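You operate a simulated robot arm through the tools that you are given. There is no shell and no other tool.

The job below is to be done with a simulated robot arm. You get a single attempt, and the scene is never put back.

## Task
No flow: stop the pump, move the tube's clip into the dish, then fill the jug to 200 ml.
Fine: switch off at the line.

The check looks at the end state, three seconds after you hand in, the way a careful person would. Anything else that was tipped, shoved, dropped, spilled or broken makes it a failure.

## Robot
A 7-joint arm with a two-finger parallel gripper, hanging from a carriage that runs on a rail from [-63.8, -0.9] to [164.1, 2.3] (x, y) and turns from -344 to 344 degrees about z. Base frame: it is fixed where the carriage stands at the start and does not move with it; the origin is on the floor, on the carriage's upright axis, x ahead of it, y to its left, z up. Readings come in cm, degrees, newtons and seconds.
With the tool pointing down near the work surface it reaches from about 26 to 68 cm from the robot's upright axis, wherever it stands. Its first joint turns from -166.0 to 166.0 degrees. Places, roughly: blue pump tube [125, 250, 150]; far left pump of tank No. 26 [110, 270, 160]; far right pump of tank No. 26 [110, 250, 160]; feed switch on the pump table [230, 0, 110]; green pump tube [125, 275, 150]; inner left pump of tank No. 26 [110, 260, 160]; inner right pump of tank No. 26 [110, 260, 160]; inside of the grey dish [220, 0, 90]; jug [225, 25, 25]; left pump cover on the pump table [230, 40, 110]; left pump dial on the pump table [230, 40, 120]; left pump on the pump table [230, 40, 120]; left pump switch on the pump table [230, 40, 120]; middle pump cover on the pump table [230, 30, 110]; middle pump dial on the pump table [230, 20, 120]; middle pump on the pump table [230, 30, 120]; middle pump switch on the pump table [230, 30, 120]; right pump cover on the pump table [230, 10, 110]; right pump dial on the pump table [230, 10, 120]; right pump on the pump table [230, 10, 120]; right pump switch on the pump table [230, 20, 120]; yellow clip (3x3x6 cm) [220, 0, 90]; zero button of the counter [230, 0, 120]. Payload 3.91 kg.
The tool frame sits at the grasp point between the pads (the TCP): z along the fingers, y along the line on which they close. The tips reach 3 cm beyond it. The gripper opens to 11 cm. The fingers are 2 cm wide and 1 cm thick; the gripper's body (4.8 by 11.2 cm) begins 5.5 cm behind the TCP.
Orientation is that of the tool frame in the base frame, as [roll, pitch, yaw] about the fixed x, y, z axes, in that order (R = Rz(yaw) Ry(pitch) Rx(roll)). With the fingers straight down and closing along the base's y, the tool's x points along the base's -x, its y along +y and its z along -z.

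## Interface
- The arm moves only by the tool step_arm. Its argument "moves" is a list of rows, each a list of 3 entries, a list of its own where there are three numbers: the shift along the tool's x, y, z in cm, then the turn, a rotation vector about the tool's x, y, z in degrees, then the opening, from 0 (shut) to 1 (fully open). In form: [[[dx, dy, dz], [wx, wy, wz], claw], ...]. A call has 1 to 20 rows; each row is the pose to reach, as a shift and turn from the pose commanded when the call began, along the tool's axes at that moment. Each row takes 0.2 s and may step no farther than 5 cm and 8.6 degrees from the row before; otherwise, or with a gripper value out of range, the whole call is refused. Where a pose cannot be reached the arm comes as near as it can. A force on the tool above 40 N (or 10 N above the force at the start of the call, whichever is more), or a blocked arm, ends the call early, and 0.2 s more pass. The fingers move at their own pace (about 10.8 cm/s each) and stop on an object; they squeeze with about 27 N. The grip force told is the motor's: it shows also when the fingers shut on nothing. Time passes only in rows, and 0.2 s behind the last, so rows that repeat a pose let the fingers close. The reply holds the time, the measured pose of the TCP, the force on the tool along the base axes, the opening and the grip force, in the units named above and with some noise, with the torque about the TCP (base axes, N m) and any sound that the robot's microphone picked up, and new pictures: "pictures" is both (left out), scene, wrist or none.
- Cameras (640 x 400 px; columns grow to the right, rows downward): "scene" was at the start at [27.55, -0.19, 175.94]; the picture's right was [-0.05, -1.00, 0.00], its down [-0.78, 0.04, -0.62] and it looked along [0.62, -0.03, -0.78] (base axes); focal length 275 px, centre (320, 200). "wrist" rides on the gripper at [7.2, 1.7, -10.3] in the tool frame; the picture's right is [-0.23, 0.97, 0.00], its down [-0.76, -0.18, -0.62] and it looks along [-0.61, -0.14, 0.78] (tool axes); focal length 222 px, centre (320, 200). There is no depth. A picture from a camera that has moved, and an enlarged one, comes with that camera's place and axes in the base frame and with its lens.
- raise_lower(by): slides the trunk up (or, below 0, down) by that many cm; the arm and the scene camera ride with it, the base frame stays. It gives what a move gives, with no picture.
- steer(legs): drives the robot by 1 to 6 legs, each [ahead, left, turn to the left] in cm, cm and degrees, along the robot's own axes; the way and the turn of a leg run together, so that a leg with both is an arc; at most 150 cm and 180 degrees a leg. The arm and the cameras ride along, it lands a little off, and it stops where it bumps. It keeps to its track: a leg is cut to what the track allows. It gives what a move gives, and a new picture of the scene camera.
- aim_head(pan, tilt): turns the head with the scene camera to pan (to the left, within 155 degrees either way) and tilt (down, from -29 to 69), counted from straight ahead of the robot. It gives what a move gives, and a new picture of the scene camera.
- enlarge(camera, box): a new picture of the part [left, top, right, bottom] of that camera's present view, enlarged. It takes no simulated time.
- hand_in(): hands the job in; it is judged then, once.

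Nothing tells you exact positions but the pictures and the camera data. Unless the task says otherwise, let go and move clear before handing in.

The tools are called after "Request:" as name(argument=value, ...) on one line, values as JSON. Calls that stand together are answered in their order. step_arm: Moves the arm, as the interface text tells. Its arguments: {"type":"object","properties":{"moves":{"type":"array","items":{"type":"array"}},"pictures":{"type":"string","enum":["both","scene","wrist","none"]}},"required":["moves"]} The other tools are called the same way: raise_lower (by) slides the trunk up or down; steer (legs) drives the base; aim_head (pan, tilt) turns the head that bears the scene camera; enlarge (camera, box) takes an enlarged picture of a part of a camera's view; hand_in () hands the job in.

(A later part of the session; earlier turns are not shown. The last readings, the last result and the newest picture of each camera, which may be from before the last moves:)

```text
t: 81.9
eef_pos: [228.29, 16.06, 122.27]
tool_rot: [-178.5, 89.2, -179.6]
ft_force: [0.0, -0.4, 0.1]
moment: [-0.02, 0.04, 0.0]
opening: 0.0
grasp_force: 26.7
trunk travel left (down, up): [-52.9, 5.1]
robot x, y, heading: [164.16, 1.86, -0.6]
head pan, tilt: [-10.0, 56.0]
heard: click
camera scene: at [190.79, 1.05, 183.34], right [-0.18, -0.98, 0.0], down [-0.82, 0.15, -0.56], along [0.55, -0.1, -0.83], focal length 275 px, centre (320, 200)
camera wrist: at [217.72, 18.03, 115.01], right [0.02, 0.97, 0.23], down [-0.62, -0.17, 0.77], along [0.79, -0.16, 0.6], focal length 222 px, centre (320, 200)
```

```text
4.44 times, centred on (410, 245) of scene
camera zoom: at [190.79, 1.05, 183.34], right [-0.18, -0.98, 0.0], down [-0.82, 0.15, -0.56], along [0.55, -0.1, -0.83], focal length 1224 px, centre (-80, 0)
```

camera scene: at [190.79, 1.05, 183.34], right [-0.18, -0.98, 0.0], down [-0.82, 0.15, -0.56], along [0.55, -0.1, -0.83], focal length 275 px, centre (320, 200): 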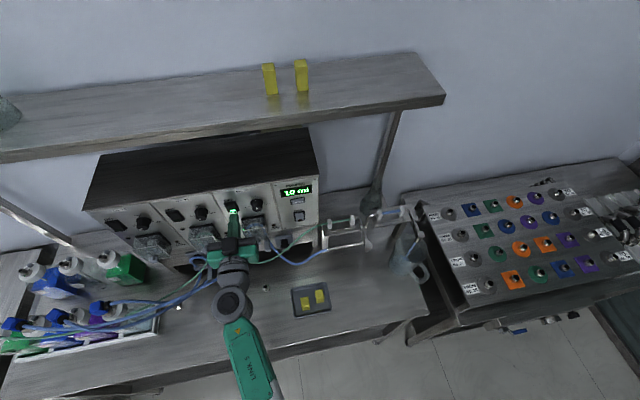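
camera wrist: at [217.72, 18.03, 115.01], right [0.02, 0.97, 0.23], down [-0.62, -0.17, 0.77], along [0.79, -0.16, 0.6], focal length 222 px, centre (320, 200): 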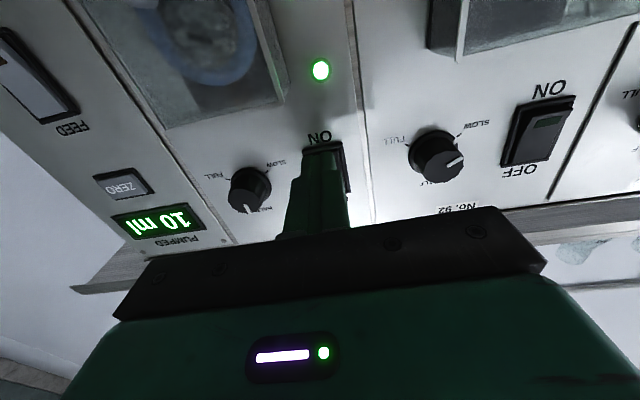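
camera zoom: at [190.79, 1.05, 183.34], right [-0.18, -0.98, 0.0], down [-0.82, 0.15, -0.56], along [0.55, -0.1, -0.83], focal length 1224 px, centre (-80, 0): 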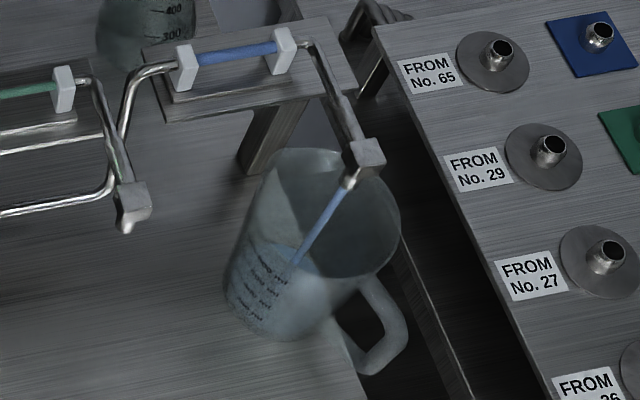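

It's flowing: 10 ml on the counter, flow lamp green, a blue jet into the jug. I'll move the tip up in front of the OFF half now and read the rate.

Request:
step_arm(moves=[[[-1.3, 0.1, -0.3], [0, 0, 0], 0], [[-2.6, 0.1, -0.3], [0, 0, 0], 0]], pictures="both")

Request:
enlarge(camera="scene", box=[200, 170, 330, 270])

Request:
enlarge(camera="scene", box=[390, 230, 425, 270])

```text
t: 82.5
eef_pos: [227.76, 16.32, 124.85]
tool_rot: [-172.8, 89.2, -173.9]
ft_force: [-0.4, -0.7, -0.2]
moment: [-0.01, 0.0, 0.03]
opening: 0.0
grasp_force: 27.2
trunk travel left (down, up): [-52.9, 5.1]
robot x, y, heading: [163.82, 2.54, -0.4]
head pan, tilt: [-10.0, 56.0]
camera scene: at [190.77, 1.05, 183.34], right [-0.18, -0.98, 0.0], down [-0.82, 0.15, -0.56], along [0.55, -0.1, -0.83], focal length 275 px, centre (320, 200)
camera wrist: at [217.43, 18.14, 117.63], right [0.02, 0.97, 0.23], down [-0.61, -0.17, 0.77], along [0.79, -0.15, 0.6], focal length 222 px, centre (320, 200)
```

scene: 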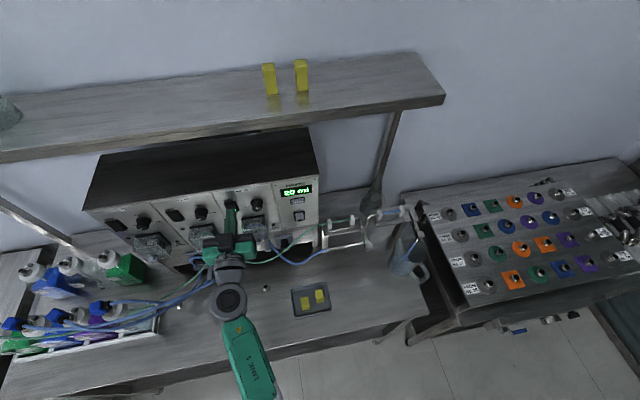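
wrist: 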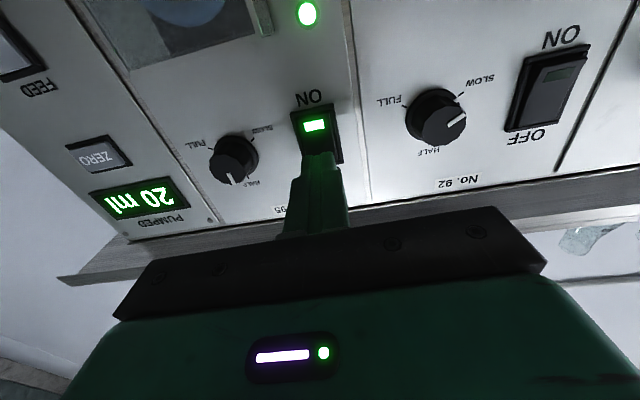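

```text
4.00 times, centred on (265, 220) of scene
camera zoom: at [190.77, 1.05, 183.34], right [-0.18, -0.98, 0.0], down [-0.82, 0.15, -0.56], along [0.55, -0.1, -0.83], focal length 1101 px, centre (540, 120)
```

zoom: 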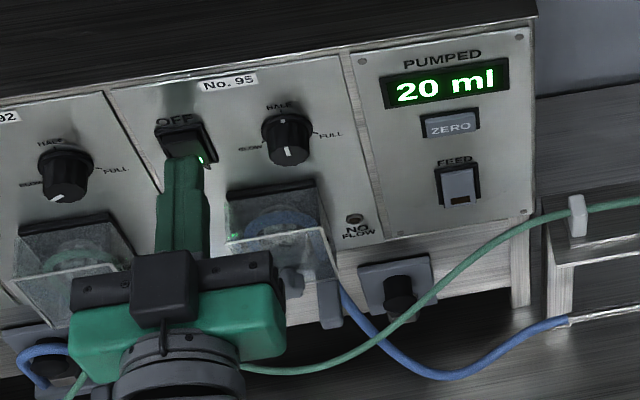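

```text
10.00 times, centred on (408, 250) of scene
camera zoom: at [190.77, 1.05, 183.34], right [-0.18, -0.98, 0.0], down [-0.82, 0.15, -0.56], along [0.55, -0.1, -0.83], focal length 2753 px, centre (-555, -300)
```

zoom: 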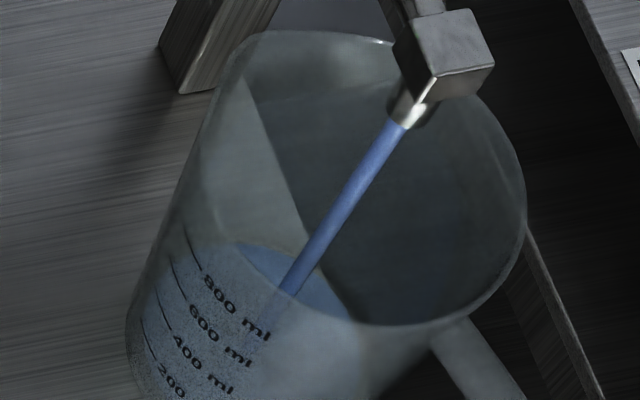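

The counter reads 20 ml in 10 ml steps; the flow is roughly 17–20 ml/s. The tip waits in front of the OFF half while I measure the rate.

Request:
step_arm(moves=[[[0, 0, 0], [0, 0, 0], 0], [[0, 0, 0], [0, 0, 0], 0], [[0, 0, 0], [0, 0, 0], 0], [[0, 0, 0], [0, 0, 0], 0], [[0, 0, 0], [0, 0, 0], 0]], pictures="wrist")

Request:
enlarge(camera="scene", box=[385, 230, 430, 280])

```text
t: 83.7
eef_pos: [227.84, 16.23, 124.85]
tool_rot: [-176.6, 89.1, -177.6]
ft_force: [0.9, -0.1, -0.4]
moment: [0.02, 0.02, 0.0]
opening: 0.0
grasp_force: 27.0
trunk travel left (down, up): [-52.9, 5.1]
robot x, y, heading: [163.93, 2.17, -0.1]
head pan, tilt: [-10.0, 56.0]
camera wrist: at [217.44, 18.13, 117.64], right [0.02, 0.97, 0.23], down [-0.62, -0.17, 0.77], along [0.79, -0.15, 0.6], focal length 222 px, centre (320, 200)
```

wrist: 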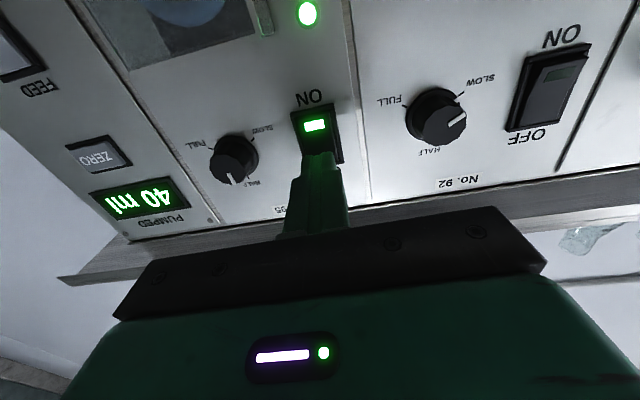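

```text
8.00 times, centred on (408, 255) of scene
camera zoom: at [190.77, 1.05, 183.34], right [-0.18, -0.98, 0.0], down [-0.82, 0.15, -0.56], along [0.55, -0.1, -0.83], focal length 2202 px, centre (-380, -240)
```

zoom: 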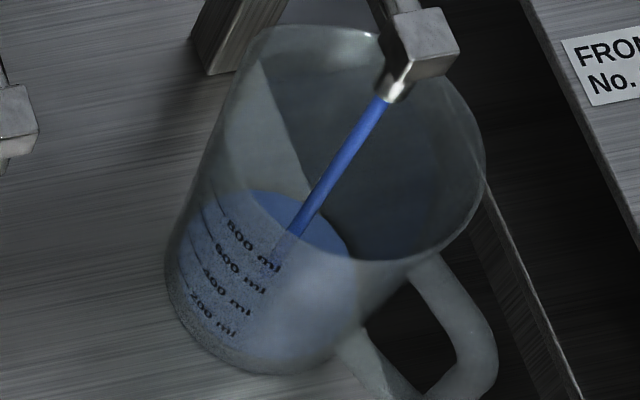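

40 ml at t=83.7. I'll wait 2.4 s more and read again.

Request:
step_arm(moves=[[[0, 0, 0], [0, 0, 0], 0], [[0, 0, 0], [0, 0, 0], 0], [[0, 0, 0], [0, 0, 0], 0], [[0, 0, 0], [0, 0, 0], 0], [[0, 0, 0], [0, 0, 0], 0], [[0, 0, 0], [0, 0, 0], 0], [[0, 0, 0], [0, 0, 0], 0], [[0, 0, 0], [0, 0, 0], 0], [[0, 0, 0], [0, 0, 0], 0], [[0, 0, 0], [0, 0, 0], 0], [[0, 0, 0], [0, 0, 0], 0]], pictures="wrist")

Request:
enlarge(camera="scene", box=[385, 230, 430, 280])

Request:
enlarge(camera="scene", box=[395, 250, 417, 275])

```text
t: 86.1
eef_pos: [227.82, 16.17, 124.83]
tool_rot: [-176.5, 89.1, -177.4]
ft_force: [-0.1, 0.2, 0.8]
moment: [0.0, 0.0, -0.02]
opening: 0.0
grasp_force: 26.7
trunk travel left (down, up): [-52.9, 5.1]
robot x, y, heading: [164.01, 2.57, -0.5]
head pan, tilt: [-10.0, 56.0]
camera wrist: at [217.44, 18.13, 117.64], right [0.02, 0.97, 0.23], down [-0.62, -0.17, 0.77], along [0.79, -0.15, 0.6], focal length 222 px, centre (320, 200)
```

wrist: 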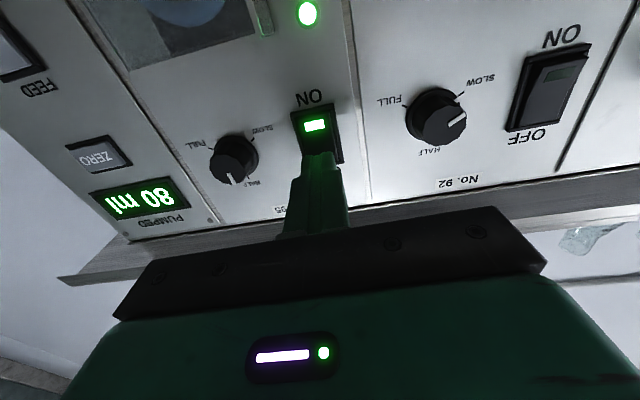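

```text
8.00 times, centred on (408, 255) of scene
camera zoom: at [190.77, 1.05, 183.34], right [-0.18, -0.98, 0.0], down [-0.82, 0.15, -0.56], along [0.55, -0.1, -0.83], focal length 2202 px, centre (-380, -240)
```

zoom: 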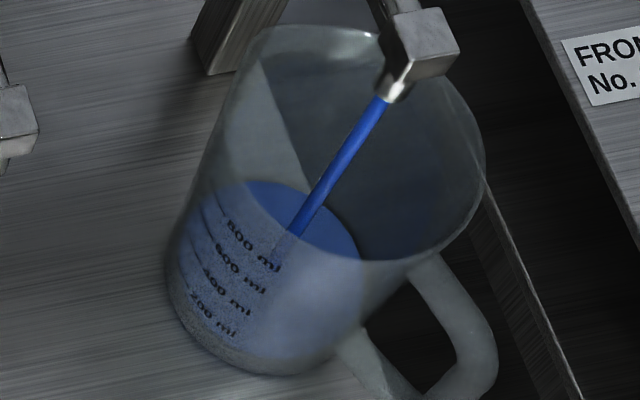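

```text
16.00 times, centred on (406, 262) of scene
camera zoom: at [190.77, 1.05, 183.34], right [-0.18, -0.98, 0.0], down [-0.82, 0.15, -0.56], along [0.55, -0.1, -0.83], focal length 4405 px, centre (-1056, -800)
```

zoom: 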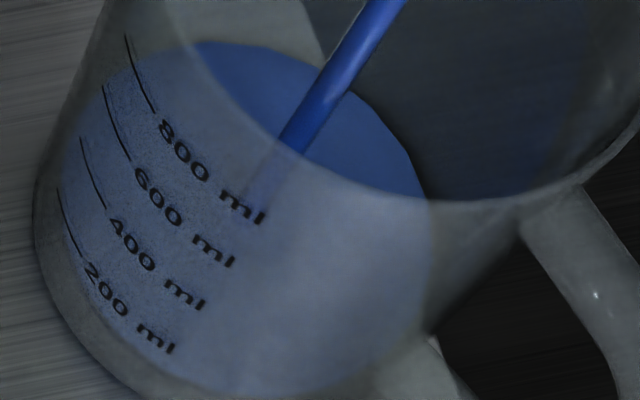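

Steady at about 16.7 ml/s (80 ml at 86.1 s). I'll wait another 3.6 s and read again; my plan is to stop first at roughly 175 ml, compare the level with the 200 ml line, then top up exactly.

Request:
step_arm(moves=[[[0, 0, 0], [0, 0, 0], 0], [[0, 0, 0], [0, 0, 0], 0], [[0, 0, 0], [0, 0, 0], 0], [[0, 0, 0], [0, 0, 0], 0], [[0, 0, 0], [0, 0, 0], 0], [[0, 0, 0], [0, 0, 0], 0], [[0, 0, 0], [0, 0, 0], 0], [[0, 0, 0], [0, 0, 0], 0], [[0, 0, 0], [0, 0, 0], 0], [[0, 0, 0], [0, 0, 0], 0], [[0, 0, 0], [0, 0, 0], 0], [[0, 0, 0], [0, 0, 0], 0], [[0, 0, 0], [0, 0, 0], 0], [[0, 0, 0], [0, 0, 0], 0], [[0, 0, 0], [0, 0, 0], 0], [[0, 0, 0], [0, 0, 0], 0], [[0, 0, 0], [0, 0, 0], 0]], pictures="wrist")

Request:
enlarge(camera="scene", box=[395, 250, 417, 275])

```text
t: 89.7
eef_pos: [227.84, 16.25, 124.83]
tool_rot: [-176.5, 89.2, -177.5]
ft_force: [-0.8, 0.1, -0.6]
moment: [0.01, 0.01, 0.0]
opening: 0.0
grasp_force: 26.8
trunk travel left (down, up): [-52.9, 5.1]
robot x, y, heading: [163.54, 2.22, -0.4]
head pan, tilt: [-10.0, 56.0]
camera wrist: at [217.44, 18.13, 117.64], right [0.02, 0.97, 0.23], down [-0.62, -0.17, 0.77], along [0.79, -0.15, 0.6], focal length 222 px, centre (320, 200)
```

wrist: 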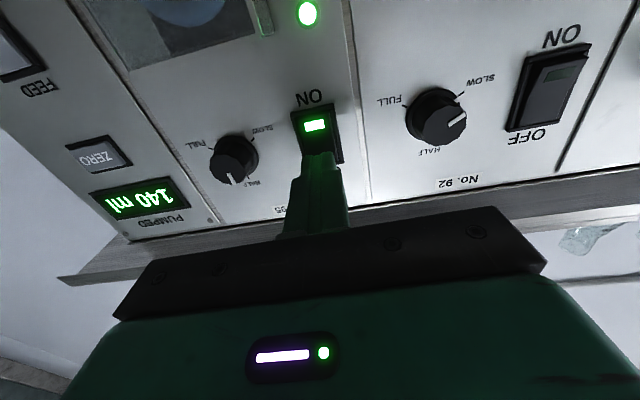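

```text
16.00 times, centred on (406, 262) of scene
camera zoom: at [190.77, 1.05, 183.34], right [-0.18, -0.98, 0.0], down [-0.82, 0.15, -0.56], along [0.55, -0.1, -0.83], focal length 4405 px, centre (-1056, -800)
```

zoom: 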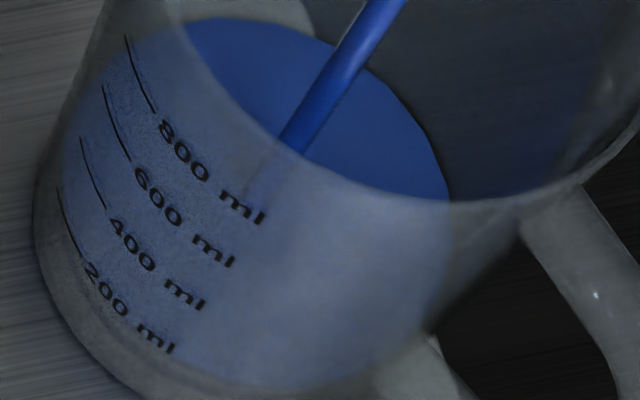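

140 ml at 89.7 s. I'll wait 1.2 s and then press OFF, which should land near 170–175 ml.

Request:
step_arm(moves=[[[0, 0, 0], [0, 0, 0], 0], [[0, 0, 0], [0, 0, 0], 0], [[0, 0, 0], [0, 0, 0], 0], [[0, 0, 0], [0, 0, 0], 0], [[0, 0, 0], [0, 0, 0], 0], [[0, 0, 0], [0, 0, 0], 0], [[0, 0, 0.8], [0, 0, 0], 0], [[0, 0, 1.2], [0, 0, 0], 0], [[0, 0, 1.45], [0, 0, 0], 0], [[0, 0, 0.0], [0, 0, 0], 0]], pictures="both")

Request:
enlarge(camera="scene", box=[200, 170, 330, 270])

Request:
enlarge(camera="scene", box=[395, 250, 417, 275])

Request:
enlarge(camera="scene", box=[385, 230, 430, 280])

```text
t: 91.9
eef_pos: [227.99, 16.26, 124.68]
tool_rot: [-175.5, 89.2, -176.5]
ft_force: [-0.4, 0.2, -0.2]
moment: [-0.04, 0.03, 0.0]
opening: 0.0
grasp_force: 26.9
trunk travel left (down, up): [-52.9, 5.1]
robot x, y, heading: [163.8, 2.48, -0.5]
head pan, tilt: [-10.0, 56.0]
heard: click
camera scene: at [190.8, 1.05, 183.33], right [-0.18, -0.98, 0.0], down [-0.82, 0.15, -0.56], along [0.55, -0.1, -0.83], focal length 275 px, centre (320, 200)
camera wrist: at [217.48, 18.13, 117.58], right [0.02, 0.97, 0.23], down [-0.61, -0.17, 0.77], along [0.79, -0.16, 0.6], focal length 222 px, centre (320, 200)
```

scene: 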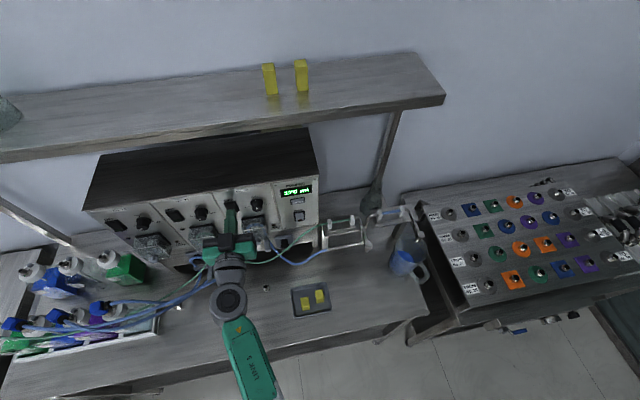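
wrist: 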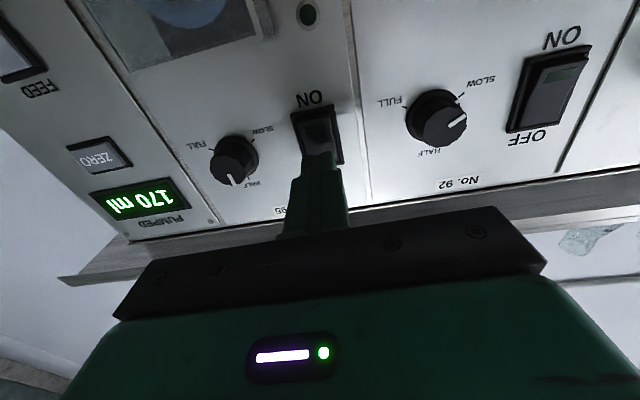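

```text
4.00 times, centred on (265, 220) of scene
camera zoom: at [190.8, 1.05, 183.33], right [-0.18, -0.98, 0.0], down [-0.82, 0.15, -0.56], along [0.55, -0.1, -0.83], focal length 1101 px, centre (540, 120)
```

zoom: 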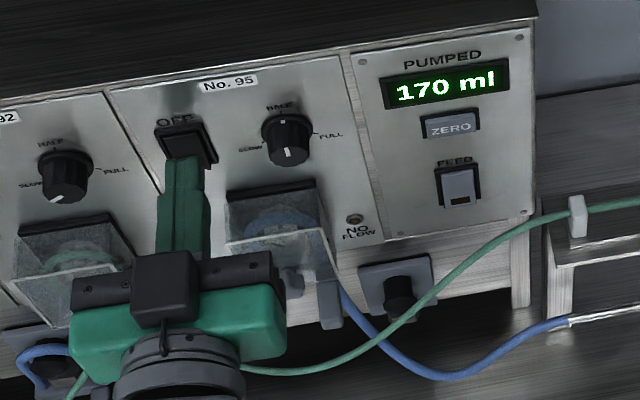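

```text
16.00 times, centred on (406, 262) of scene
camera zoom: at [190.8, 1.05, 183.33], right [-0.18, -0.98, 0.0], down [-0.82, 0.15, -0.56], along [0.55, -0.1, -0.83], focal length 4405 px, centre (-1056, -800)
```

zoom: 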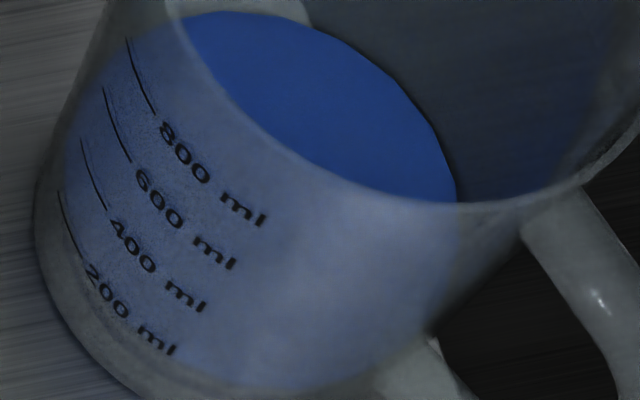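

```text
8.00 times, centred on (408, 255) of scene
camera zoom: at [190.8, 1.05, 183.33], right [-0.18, -0.98, 0.0], down [-0.82, 0.15, -0.56], along [0.55, -0.1, -0.83], focal length 2202 px, centre (-380, -240)
```

zoom: 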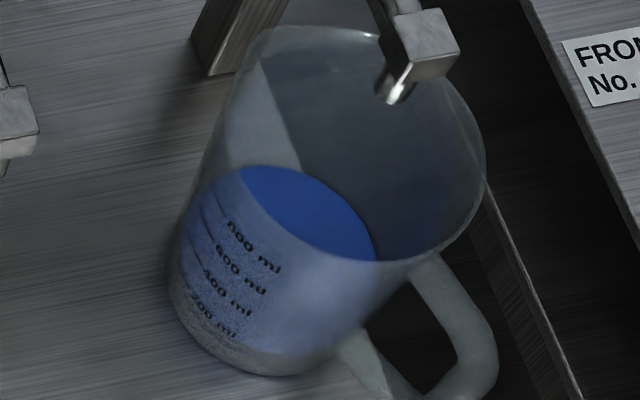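

The pump is off with 170 ml on the counter, and the jet has stopped. Before topping up I want to see the level against the 200 ml line from a lower angle, so I'll back away from the panel and use the wrist camera.

Request:
step_arm(moves=[[[0, 0, -4], [0, 0, 0], 0], [[0, 0, -8], [0, 0, 0], 0], [[0, 0, -12], [0, 0, 0], 0], [[0, 0, -16], [0, 0, 0], 0], [[0, 0, -18], [0, 0, 0], 0]], pictures="none")

Request:
step_arm(moves=[[[1, -3, 0], [0, 8.3, 0], 0], [[2, -6, 0], [0, 16.6, 0], 0], [[4, -9, 0], [0, 25, 0], 0], [[6.5, -12, 0], [0, 33.3, 0], 0], [[9, -15, 0], [0, 41.6, 0], 0], [[12, -18, 0], [0, 48, 0], 0], [[15, -21, 0], [0, 48, 0], 0], [[18, -24, 0], [0, 48, 0], 0], [[20, -26, 0], [0, 48, 0], 0], [[20, -26, 0], [0, 48, 0], 0]], pictures="both")

```text
t: 93.1
eef_pos: [209.78, 16.53, 125.1]
tool_rot: [-175.3, 89.3, -176.2]
ft_force: [0.6, 0.0, 0.6]
moment: [0.01, 0.02, 0.0]
opening: 0.0
grasp_force: 27.2
trunk travel left (down, up): [-52.9, 5.1]
robot x, y, heading: [164.1, 2.45, -0.3]
head pan, tilt: [-10.0, 56.0]
```

```text
t: 95.3
eef_pos: [209.2, -9.5, 105.14]
tool_rot: [-179.9, 41.2, 178.9]
ft_force: [0.2, 0.6, 0.3]
moment: [-0.02, 0.0, -0.02]
opening: 0.0
grasp_force: 27.0
trunk travel left (down, up): [-52.9, 5.1]
robot x, y, heading: [163.47, 2.15, -0.6]
head pan, tilt: [-10.0, 56.0]
camera scene: at [190.77, 1.05, 183.34], right [-0.18, -0.98, 0.0], down [-0.82, 0.15, -0.56], along [0.55, -0.1, -0.83], focal length 275 px, centre (320, 200)
camera wrist: at [196.94, -7.55, 108.0], right [0.19, 0.97, 0.15], down [0.16, -0.18, 0.97], along [0.97, -0.16, -0.19], focal length 222 px, centre (320, 200)
```

scene: 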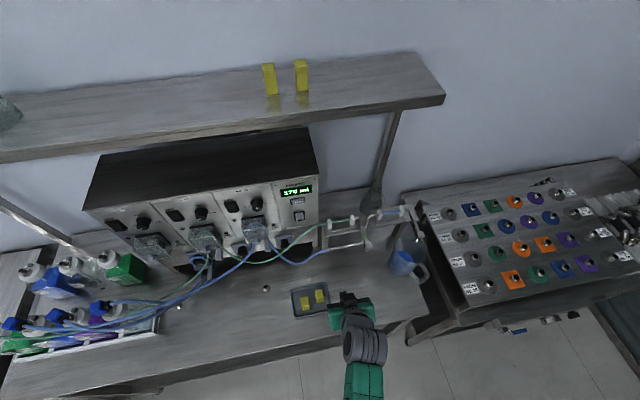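
wrist: 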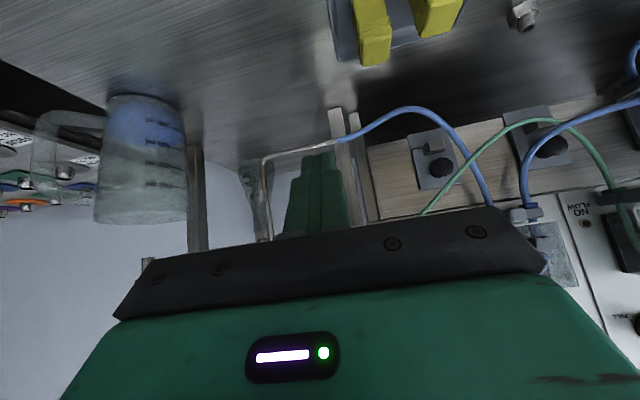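

Excellent: the wrist camera now sees the jug from the side (upside down in the picture), with the blue level and the lines. Enlarging it.

Request:
enlarge(camera="wrist", box=[90, 80, 200, 150])

Request:
enlarge(camera="wrist", box=[130, 85, 194, 135])

Request:
enlarge(camera="scene", box=[270, 170, 330, 215])

```text
5.71 times, centred on (145, 115) of wrist
camera zoom: at [196.94, -7.55, 108.0], right [0.19, 0.97, 0.15], down [0.16, -0.18, 0.97], along [0.97, -0.16, -0.19], focal length 1269 px, centre (1320, 686)
```

zoom: 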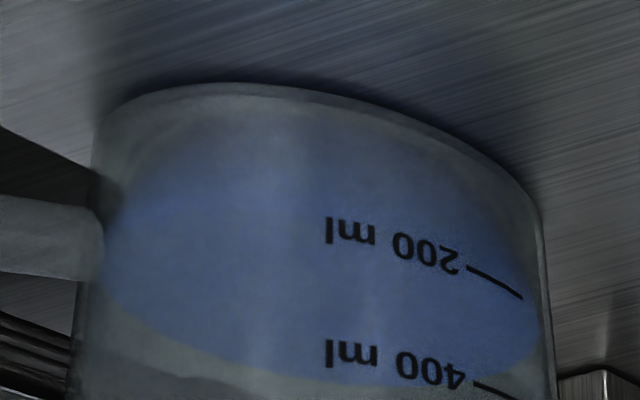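

```text
8.00 times, centred on (162, 110) of wrist
camera zoom: at [196.94, -7.55, 108.0], right [0.19, 0.97, 0.15], down [0.16, -0.18, 0.97], along [0.97, -0.16, -0.19], focal length 1777 px, centre (1584, 920)
```

zoom: 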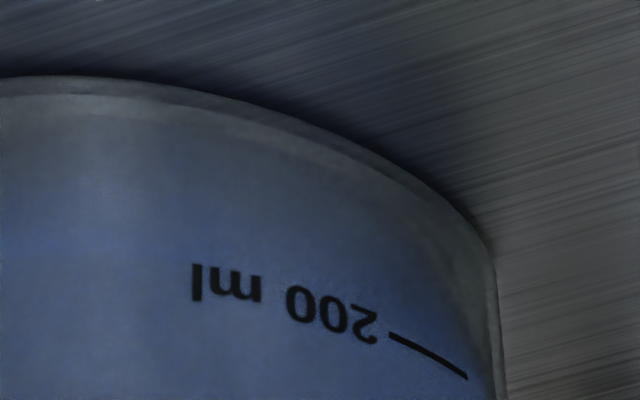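

```text
8.89 times, centred on (300, 192) of scene
camera zoom: at [190.77, 1.05, 183.34], right [-0.18, -0.98, 0.0], down [-0.82, 0.15, -0.56], along [0.55, -0.1, -0.83], focal length 2447 px, centre (498, 267)
```

zoom: 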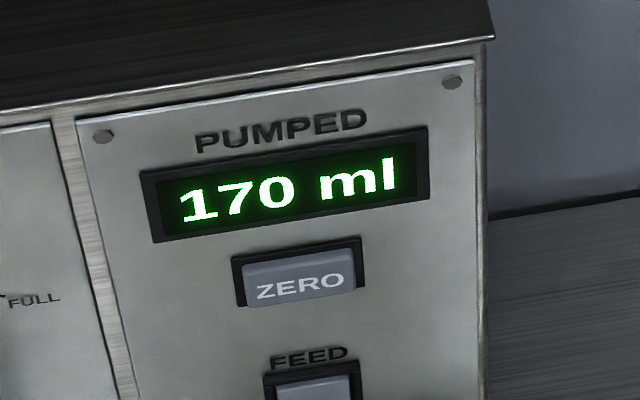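

Request:
enlarge(camera="wrist", box=[104, 92, 168, 132])

Request:
step_arm(moves=[[[1.3, 0, 1.5], [0, 0, 0], 0], [[2.6, 0, 3.0], [0, 0, 0], 0], [[3.9, 0, 4.5], [0, 0, 0], 0], [[5.2, 0, 6.0], [0, 0, 0], 0], [[5.2, 0, 6.0], [0, 0, 0], 0]], pictures="wrist")

```text
10.00 times, centred on (136, 112) of wrist
camera zoom: at [196.94, -7.55, 108.0], right [0.19, 0.97, 0.15], down [0.16, -0.18, 0.97], along [0.97, -0.16, -0.19], focal length 2221 px, centre (2160, 1080)
```

zoom: 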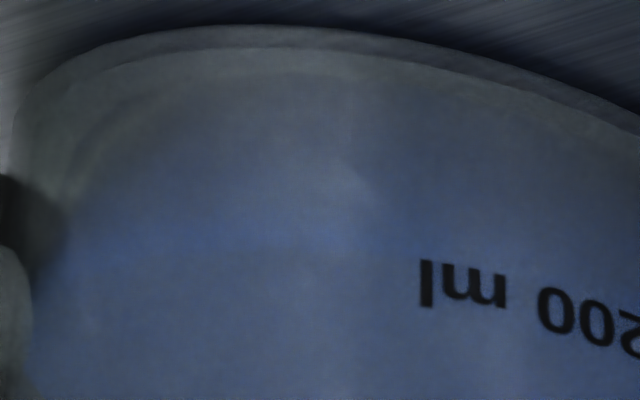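

```text
t: 96.5
eef_pos: [209.2, -9.46, 97.12]
tool_rot: [-179.8, 41.2, 179.0]
ft_force: [-0.7, -0.4, 0.0]
moment: [-0.03, -0.01, 0.01]
opening: 0.02
grasp_force: 26.8
trunk travel left (down, up): [-52.9, 5.1]
robot x, y, heading: [163.64, 2.4, -0.4]
head pan, tilt: [-10.0, 56.0]
camera wrist: at [197.01, -7.55, 100.01], right [0.19, 0.97, 0.15], down [0.16, -0.18, 0.97], along [0.97, -0.16, -0.19], focal length 222 px, centre (320, 200)
```

wrist: 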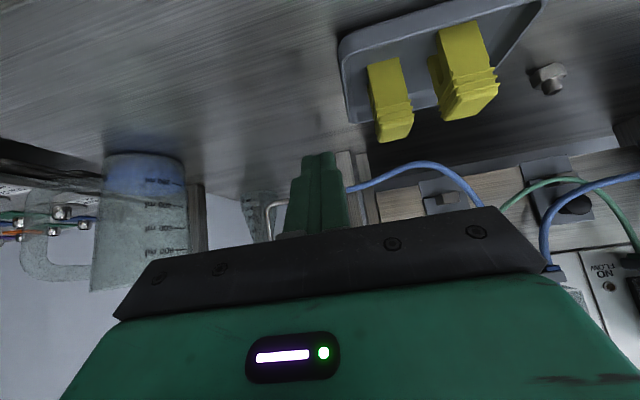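

Request:
enlarge(camera="wrist", box=[96, 140, 196, 203])

Request:
enlarge(camera="wrist", box=[130, 150, 194, 190])

Request:
enlarge(camera="scene", box=[280, 270, 400, 350])

```text
6.35 times, centred on (146, 172) of wrist
camera zoom: at [197.01, -7.55, 100.01], right [0.19, 0.97, 0.15], down [0.16, -0.18, 0.97], along [0.97, -0.16, -0.19], focal length 1410 px, centre (1425, 381)
```

zoom: 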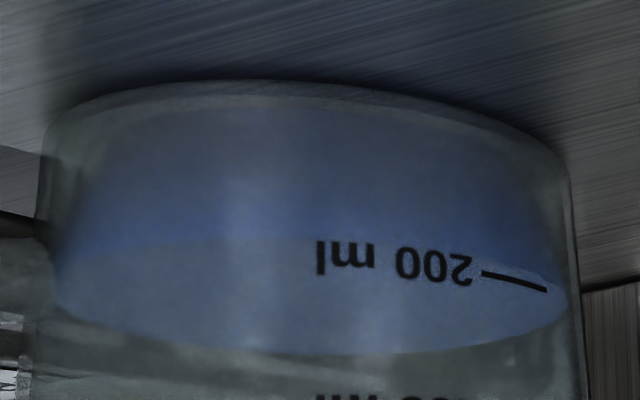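

```text
10.00 times, centred on (162, 170) of wrist
camera zoom: at [197.01, -7.55, 100.01], right [0.19, 0.97, 0.15], down [0.16, -0.18, 0.97], along [0.97, -0.16, -0.19], focal length 2221 px, centre (1900, 500)
```

zoom: 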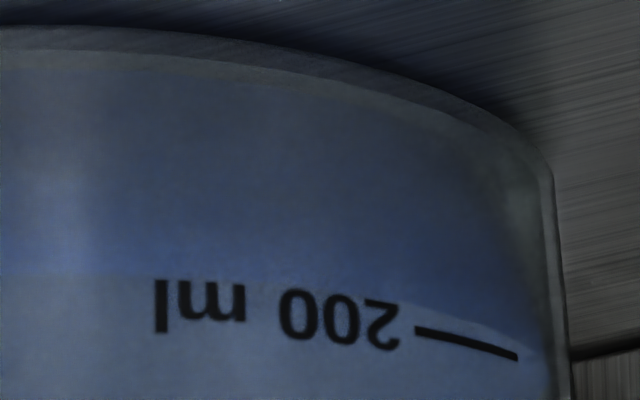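

```text
5.00 times, centred on (340, 310) of scene
camera zoom: at [190.77, 1.05, 183.34], right [-0.18, -0.98, 0.0], down [-0.82, 0.15, -0.56], along [0.55, -0.1, -0.83], focal length 1377 px, centre (220, -350)
```

zoom: 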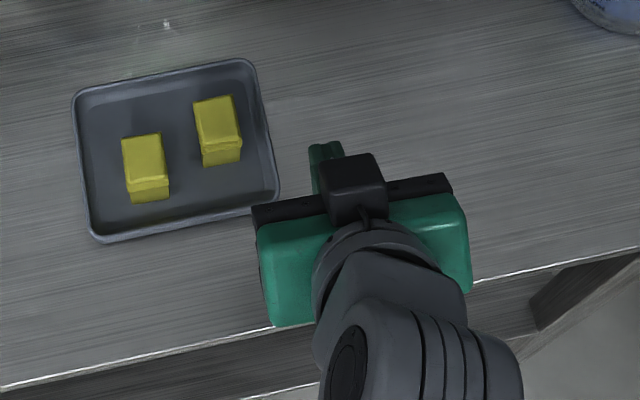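

The side view shows the level 0.35–0.4 cm below the 200 ml line, i.e. about 172 ml, which agrees with the counter (170). The top-up should be about 28 ml, i.e. some 1.6 s of pumping. I'll go back up and to the switch.

Request:
step_arm(moves=[[[-2.6, 0, -3.0], [0, 0, 0], 0], [[-5.3, 0, -6.0], [0, 0, 0], 0], [[-7.9, 3, -9.0], [0, 0, 0], 0], [[-10.6, 6, -12.0], [0, 0, 0], 0], [[-13.2, 9, -15.0], [0, -8, 0], 0], [[-15.0, 12, -17.0], [0, -16, 0], 0], [[-16.8, 15, -19.0], [0, -24, 0], 0], [[-18.4, 18, -21.0], [0, -32, 0], 0], [[-18.4, 21, -21.0], [0, -40, 0], 0], [[-18.4, 24, -21.0], [0, -47.8, 0], 0], [[-18.4, 25.6, -21.0], [0, -47.8, 0], 0], [[-18.4, 25.6, -21.0], [0, -47.8, 0], 0]], pictures="both")

```text
refused: row 4 steps farther than a row can; nothing moved
```

Request:
step_arm(moves=[[[-2.6, 0, -3.0], [0, 0, 0], 0], [[-5.3, 0, -6.0], [0, 0, 0], 0], [[-7.9, 2, -9.0], [0, 0, 0], 0], [[-10.5, 4, -12.0], [0, 0, 0], 0], [[-13.1, 6, -15.0], [0, -8, 0], 0], [[-15.0, 9, -17.0], [0, -16, 0], 0], [[-16.8, 12, -19.0], [0, -24, 0], 0], [[-18.4, 15, -21.0], [0, -32, 0], 0], [[-18.4, 19, -21.0], [0, -40, 0], 0], [[-18.4, 23, -21.0], [0, -47.8, 0], 0], [[-18.4, 25.6, -21.0], [0, -47.8, 0], 0], [[-18.4, 25.6, -21.0], [0, -47.8, 0], 0]], pictures="wrist")

```text
t: 99.1
eef_pos: [209.65, 16.26, 124.94]
tool_rot: [-177.5, 88.9, -178.5]
ft_force: [0.0, -0.8, 0.3]
moment: [0.0, -0.03, 0.02]
opening: 0.01
grasp_force: 26.6
trunk travel left (down, up): [-52.9, 5.1]
robot x, y, heading: [163.77, 2.35, -0.5]
head pan, tilt: [-10.0, 56.0]
camera wrist: at [199.23, 18.09, 117.84], right [0.02, 0.97, 0.23], down [-0.61, -0.17, 0.77], along [0.79, -0.15, 0.59], focal length 222 px, centre (320, 200)
```

wrist: 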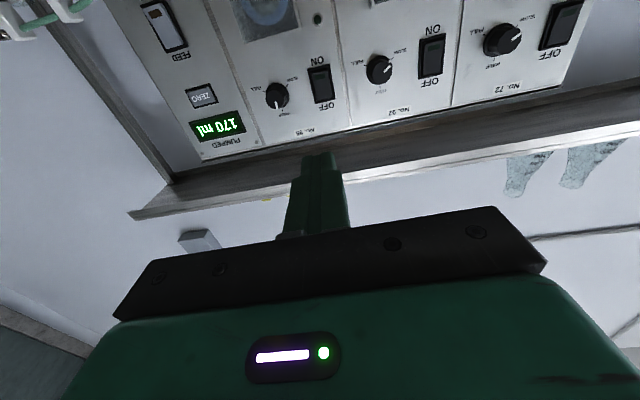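

Request:
step_arm(moves=[[[0.6, -0.1, 4], [0, 0, 0], 0], [[1.2, -0.1, 8], [0, 0, 0], 0], [[1.8, -0.1, 12], [0, 0, 0], 0], [[2.4, -0.1, 16], [0, 0, 0], 0], [[2.4, -0.1, 17.65], [0, 0, 0], 0], [[2.4, -0.1, 17.65], [0, 0, 0], 0], [[2.4, -0.1, 17.65], [0, 0, 0], 0]], pictures="wrist")

```text
t: 100.7
eef_pos: [227.28, 15.82, 122.21]
tool_rot: [-177.6, 88.9, -178.5]
ft_force: [0.0, -0.5, 0.0]
moment: [0.0, 0.0, 0.01]
opening: 0.0
grasp_force: 26.7
trunk travel left (down, up): [-52.9, 5.1]
robot x, y, heading: [163.58, 2.25, -0.0]
head pan, tilt: [-10.0, 56.0]
camera wrist: at [216.84, 17.65, 115.18], right [0.02, 0.97, 0.23], down [-0.61, -0.17, 0.77], along [0.79, -0.15, 0.59], focal length 222 px, centre (320, 200)
```

wrist: 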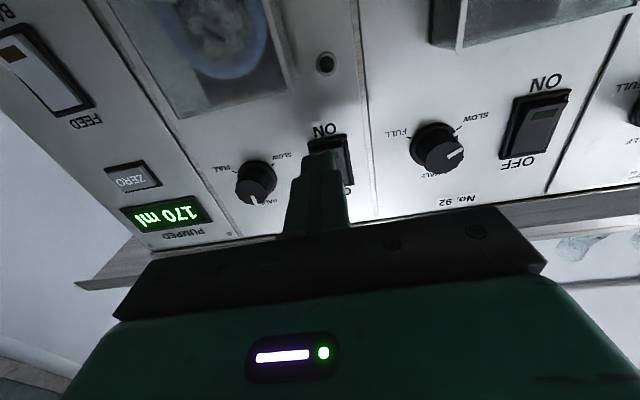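

The tip is at the same pre-press spot as before (I'll shift it 0.35 cm to the switch's centre). Pressing ON with the same motion as last time and backing off.

Request:
step_arm(moves=[[[0, 0.35, 0.7], [0, 0, 0], 0], [[0, 0.35, 1.2], [0, 0, 0], 0], [[0, 0.35, 1.6], [0, 0, 0], 0], [[0, 0.35, 1.9], [0, 0, 0], 0], [[0, 0.35, 0.7], [0, 0, 0], 0]], pictures="wrist")

```text
t: 101.9
eef_pos: [228.07, 16.07, 122.31]
tool_rot: [-175.0, 89.0, -175.9]
ft_force: [1.0, -0.7, 0.9]
moment: [0.0, 0.01, -0.02]
opening: 0.0
grasp_force: 26.6
trunk travel left (down, up): [-52.9, 5.1]
robot x, y, heading: [164.1, 2.25, -0.6]
head pan, tilt: [-10.0, 56.0]
heard: click
camera wrist: at [217.51, 17.99, 115.17], right [0.02, 0.97, 0.23], down [-0.61, -0.17, 0.77], along [0.79, -0.15, 0.59], focal length 222 px, centre (320, 200)
```

wrist: 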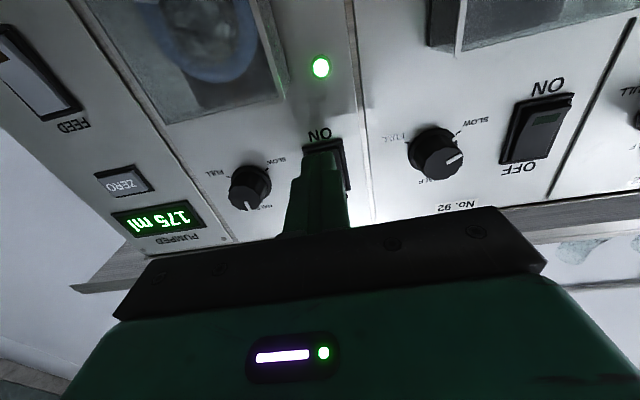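

The display actually counts in 5 ml steps: 175 ml now, and running. I'll move the tip up in front of the OFF half and read again.

Request:
step_arm(moves=[[[-1.3, 0.1, -0.2], [0, 0, 0], 0], [[-2.55, 0.1, -0.2], [0, 0, 0], 0]], pictures="wrist")

Request:
enlarge(camera="wrist", box=[60, 100, 360, 240])

```text
t: 102.5
eef_pos: [227.73, 16.15, 124.84]
tool_rot: [-178.2, 89.0, -179.3]
ft_force: [0.2, -0.5, -0.5]
moment: [0.05, 0.02, -0.01]
opening: 0.03
grasp_force: 27.3
trunk travel left (down, up): [-52.9, 5.1]
robot x, y, heading: [163.68, 2.13, -0.5]
head pan, tilt: [-10.0, 56.0]
camera wrist: at [217.34, 18.1, 117.73], right [0.02, 0.97, 0.23], down [-0.61, -0.17, 0.77], along [0.79, -0.15, 0.59], focal length 222 px, centre (320, 200)
```

wrist: 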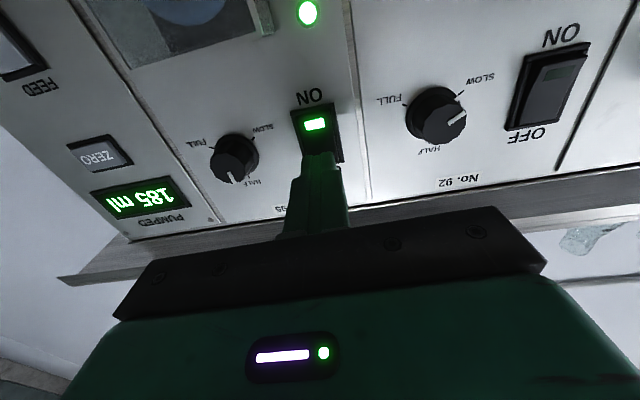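

```text
2.13 times, centred on (210, 170) of wrist
camera zoom: at [217.34, 18.1, 117.73], right [0.02, 0.97, 0.23], down [-0.61, -0.17, 0.77], along [0.79, -0.15, 0.59], focal length 474 px, centre (555, 264)
```

zoom: 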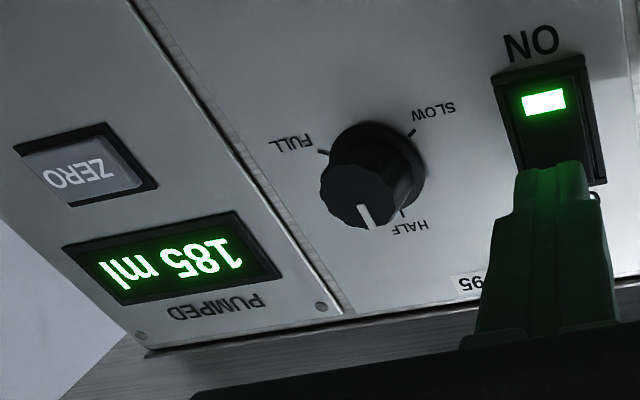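

185 ml and running; the press itself takes about 0.6 s (10 ml), plus a few ml still short, so pressing OFF right now should land on about 199–200 ml.

Request:
step_arm(moves=[[[0, 0, 0.85], [0, 0, 0], 0], [[0, 0, 1.25], [0, 0, 0], 0], [[0, 0, 1.56], [0, 0, 0], 0], [[0, 0, 0], [0, 0, 0], 0]], pictures="both")

Request:
enlarge(camera="scene", box=[200, 170, 330, 270])

Request:
enlarge(camera="scene", box=[385, 230, 430, 280])

```text
t: 103.5
eef_pos: [227.9, 16.29, 124.77]
tool_rot: [-179.2, 89.0, 180.0]
ft_force: [0.4, 0.0, 0.5]
moment: [0.01, 0.03, -0.01]
opening: 0.0
grasp_force: 27.1
trunk travel left (down, up): [-52.9, 5.1]
robot x, y, heading: [163.74, 2.17, -0.4]
head pan, tilt: [-10.0, 56.0]
heard: click
camera scene: at [190.8, 1.05, 183.34], right [-0.18, -0.98, 0.0], down [-0.82, 0.15, -0.56], along [0.55, -0.1, -0.83], focal length 275 px, centre (320, 200)
camera wrist: at [217.38, 18.11, 117.68], right [0.02, 0.97, 0.23], down [-0.61, -0.17, 0.77], along [0.79, -0.16, 0.59], focal length 222 px, centre (320, 200)
```

scene: 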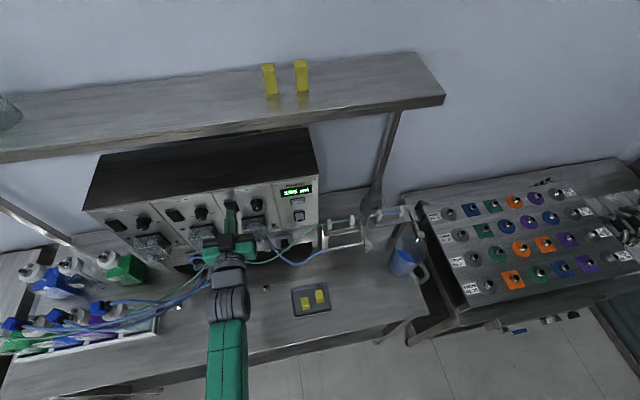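
wrist: 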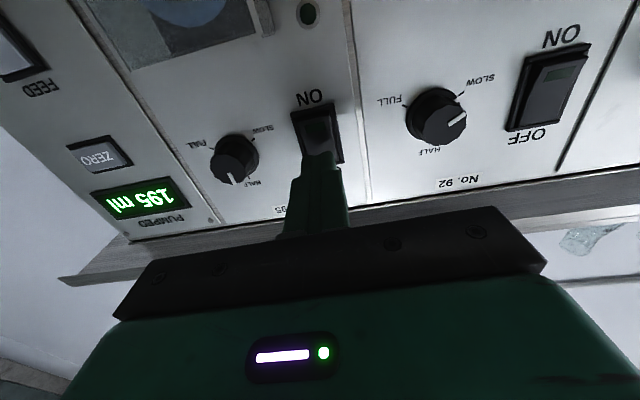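

```text
4.00 times, centred on (265, 220) of scene
camera zoom: at [190.8, 1.05, 183.34], right [-0.18, -0.98, 0.0], down [-0.82, 0.15, -0.56], along [0.55, -0.1, -0.83], focal length 1101 px, centre (540, 120)
```

zoom: 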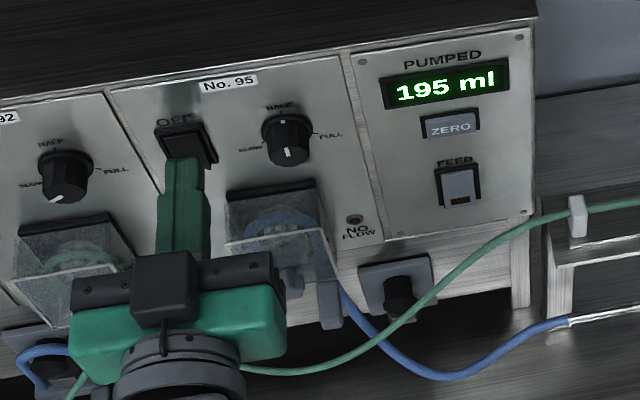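

```text
8.00 times, centred on (408, 255) of scene
camera zoom: at [190.8, 1.05, 183.34], right [-0.18, -0.98, 0.0], down [-0.82, 0.15, -0.56], along [0.55, -0.1, -0.83], focal length 2202 px, centre (-380, -240)
```

zoom: 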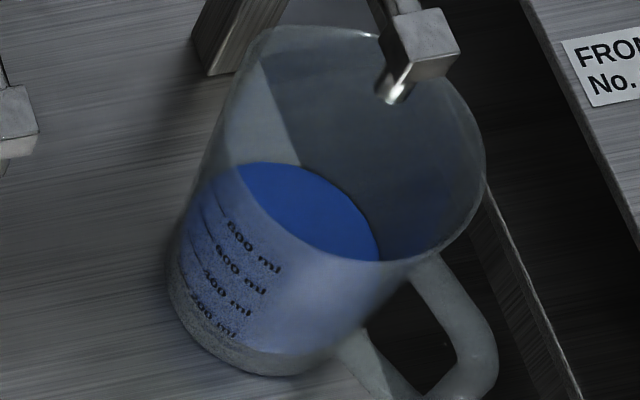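

The pump is off with 195 ml on the counter. I'll take the same side view as before to see how the level sits against the 200 ml line.

Request:
step_arm(moves=[[[0, 0, -4], [0, 0, 0], 0], [[0, 0, -8], [0, 0, 0], 0], [[0, 0, -12], [0, 0, 0], 0], [[0, 0, -16], [0, 0, 0], 0], [[0, 0, -18], [0, 0, 0], 0]], pictures="none")

Request:
step_arm(moves=[[[1, -3, 0], [0, 8.3, 0], 0], [[2, -6, 0], [0, 16.6, 0], 0], [[4, -9, 0], [0, 25, 0], 0], [[6.5, -12, 0], [0, 33.3, 0], 0], [[9, -15, 0], [0, 41.6, 0], 0], [[12, -18, 0], [0, 48, 0], 0], [[15, -21, 0], [0, 48, 0], 0], [[18, -24, 0], [0, 48, 0], 0], [[20.5, -25.8, 0], [0, 48, 0], 0], [[23, -25.8, 0], [0, 48, 0], 0], [[25.5, -25.8, 0], [0, 48, 0], 0], [[27.8, -25.8, 0], [0, 48, 0], 0], [[27.8, -25.8, 0], [0, 48, 0], 0]], pictures="wrist")

Request:
enlarge(camera="wrist", box=[96, 140, 196, 203])

Request:
enlarge(camera="wrist", box=[130, 150, 194, 190])

```text
t: 104.7
eef_pos: [209.92, 16.38, 125.25]
tool_rot: [-175.8, 89.0, -176.8]
ft_force: [0.2, 0.6, -0.5]
moment: [-0.03, 0.02, -0.01]
opening: 0.0
grasp_force: 26.5
trunk travel left (down, up): [-52.9, 5.1]
robot x, y, heading: [163.62, 2.18, -0.7]
head pan, tilt: [-10.0, 56.0]
```

```text
t: 107.5
eef_pos: [208.85, -9.28, 97.4]
tool_rot: [-179.9, 41.1, 178.9]
ft_force: [-0.1, -0.6, -0.1]
moment: [0.01, 0.01, -0.02]
opening: 0.0
grasp_force: 27.2
trunk travel left (down, up): [-52.9, 5.1]
robot x, y, heading: [164.33, 2.48, -0.2]
head pan, tilt: [-10.0, 56.0]
camera wrist: at [196.61, -7.36, 100.42], right [0.19, 0.97, 0.15], down [0.16, -0.18, 0.97], along [0.97, -0.16, -0.19], focal length 222 px, centre (320, 200)
```

wrist: 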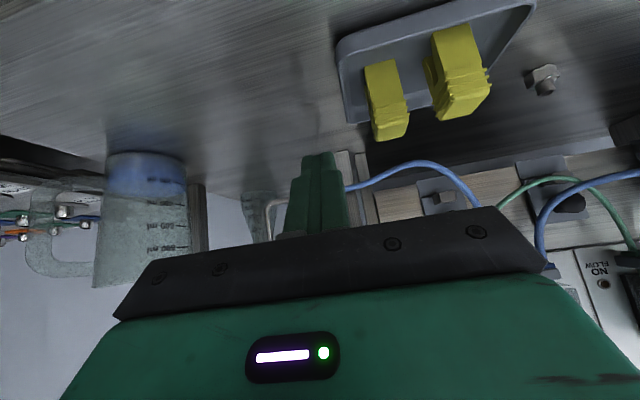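

```text
6.35 times, centred on (146, 172) of wrist
camera zoom: at [196.61, -7.36, 100.42], right [0.19, 0.97, 0.15], down [0.16, -0.18, 0.97], along [0.97, -0.16, -0.19], focal length 1410 px, centre (1425, 381)
```

zoom: 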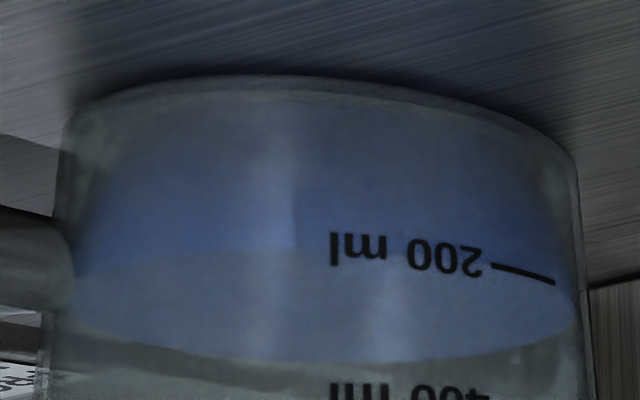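

```text
10.00 times, centred on (162, 170) of wrist
camera zoom: at [196.61, -7.36, 100.42], right [0.19, 0.97, 0.15], down [0.16, -0.18, 0.97], along [0.97, -0.16, -0.19], focal length 2221 px, centre (1900, 500)
```

zoom: 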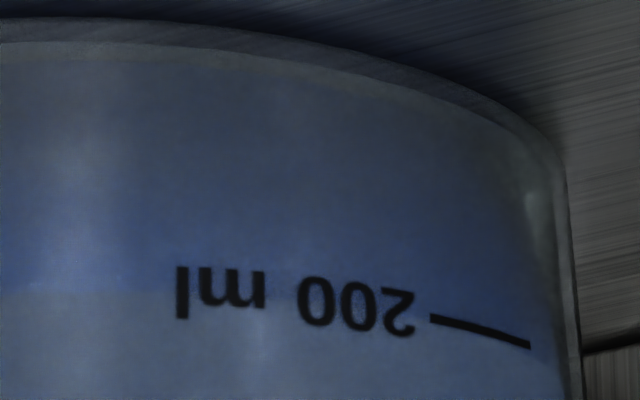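

Request:
enlarge(camera="wrist", box=[164, 172, 192, 190])

Request:
enlarge(camera="wrist", box=[134, 166, 170, 190])

```text
16.00 times, centred on (178, 181) of wrist
camera zoom: at [196.61, -7.36, 100.42], right [0.19, 0.97, 0.15], down [0.16, -0.18, 0.97], along [0.97, -0.16, -0.19], focal length 3554 px, centre (2592, 504)
```

zoom: 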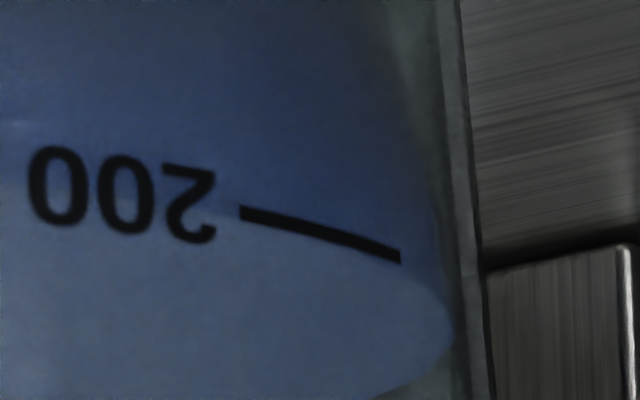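

```text
16.00 times, centred on (152, 178) of wrist
camera zoom: at [196.61, -7.36, 100.42], right [0.19, 0.97, 0.15], down [0.16, -0.18, 0.97], along [0.97, -0.16, -0.19], focal length 3554 px, centre (3008, 552)
```

zoom: 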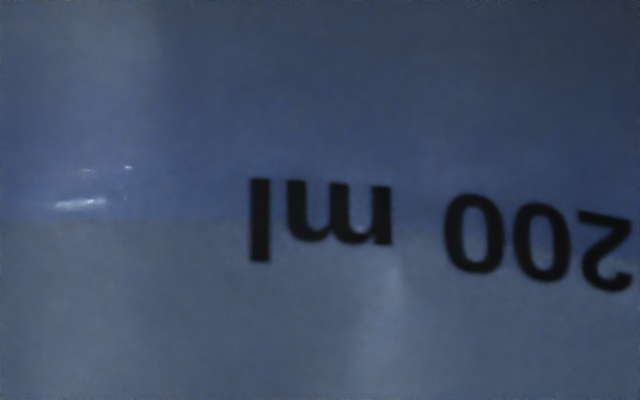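

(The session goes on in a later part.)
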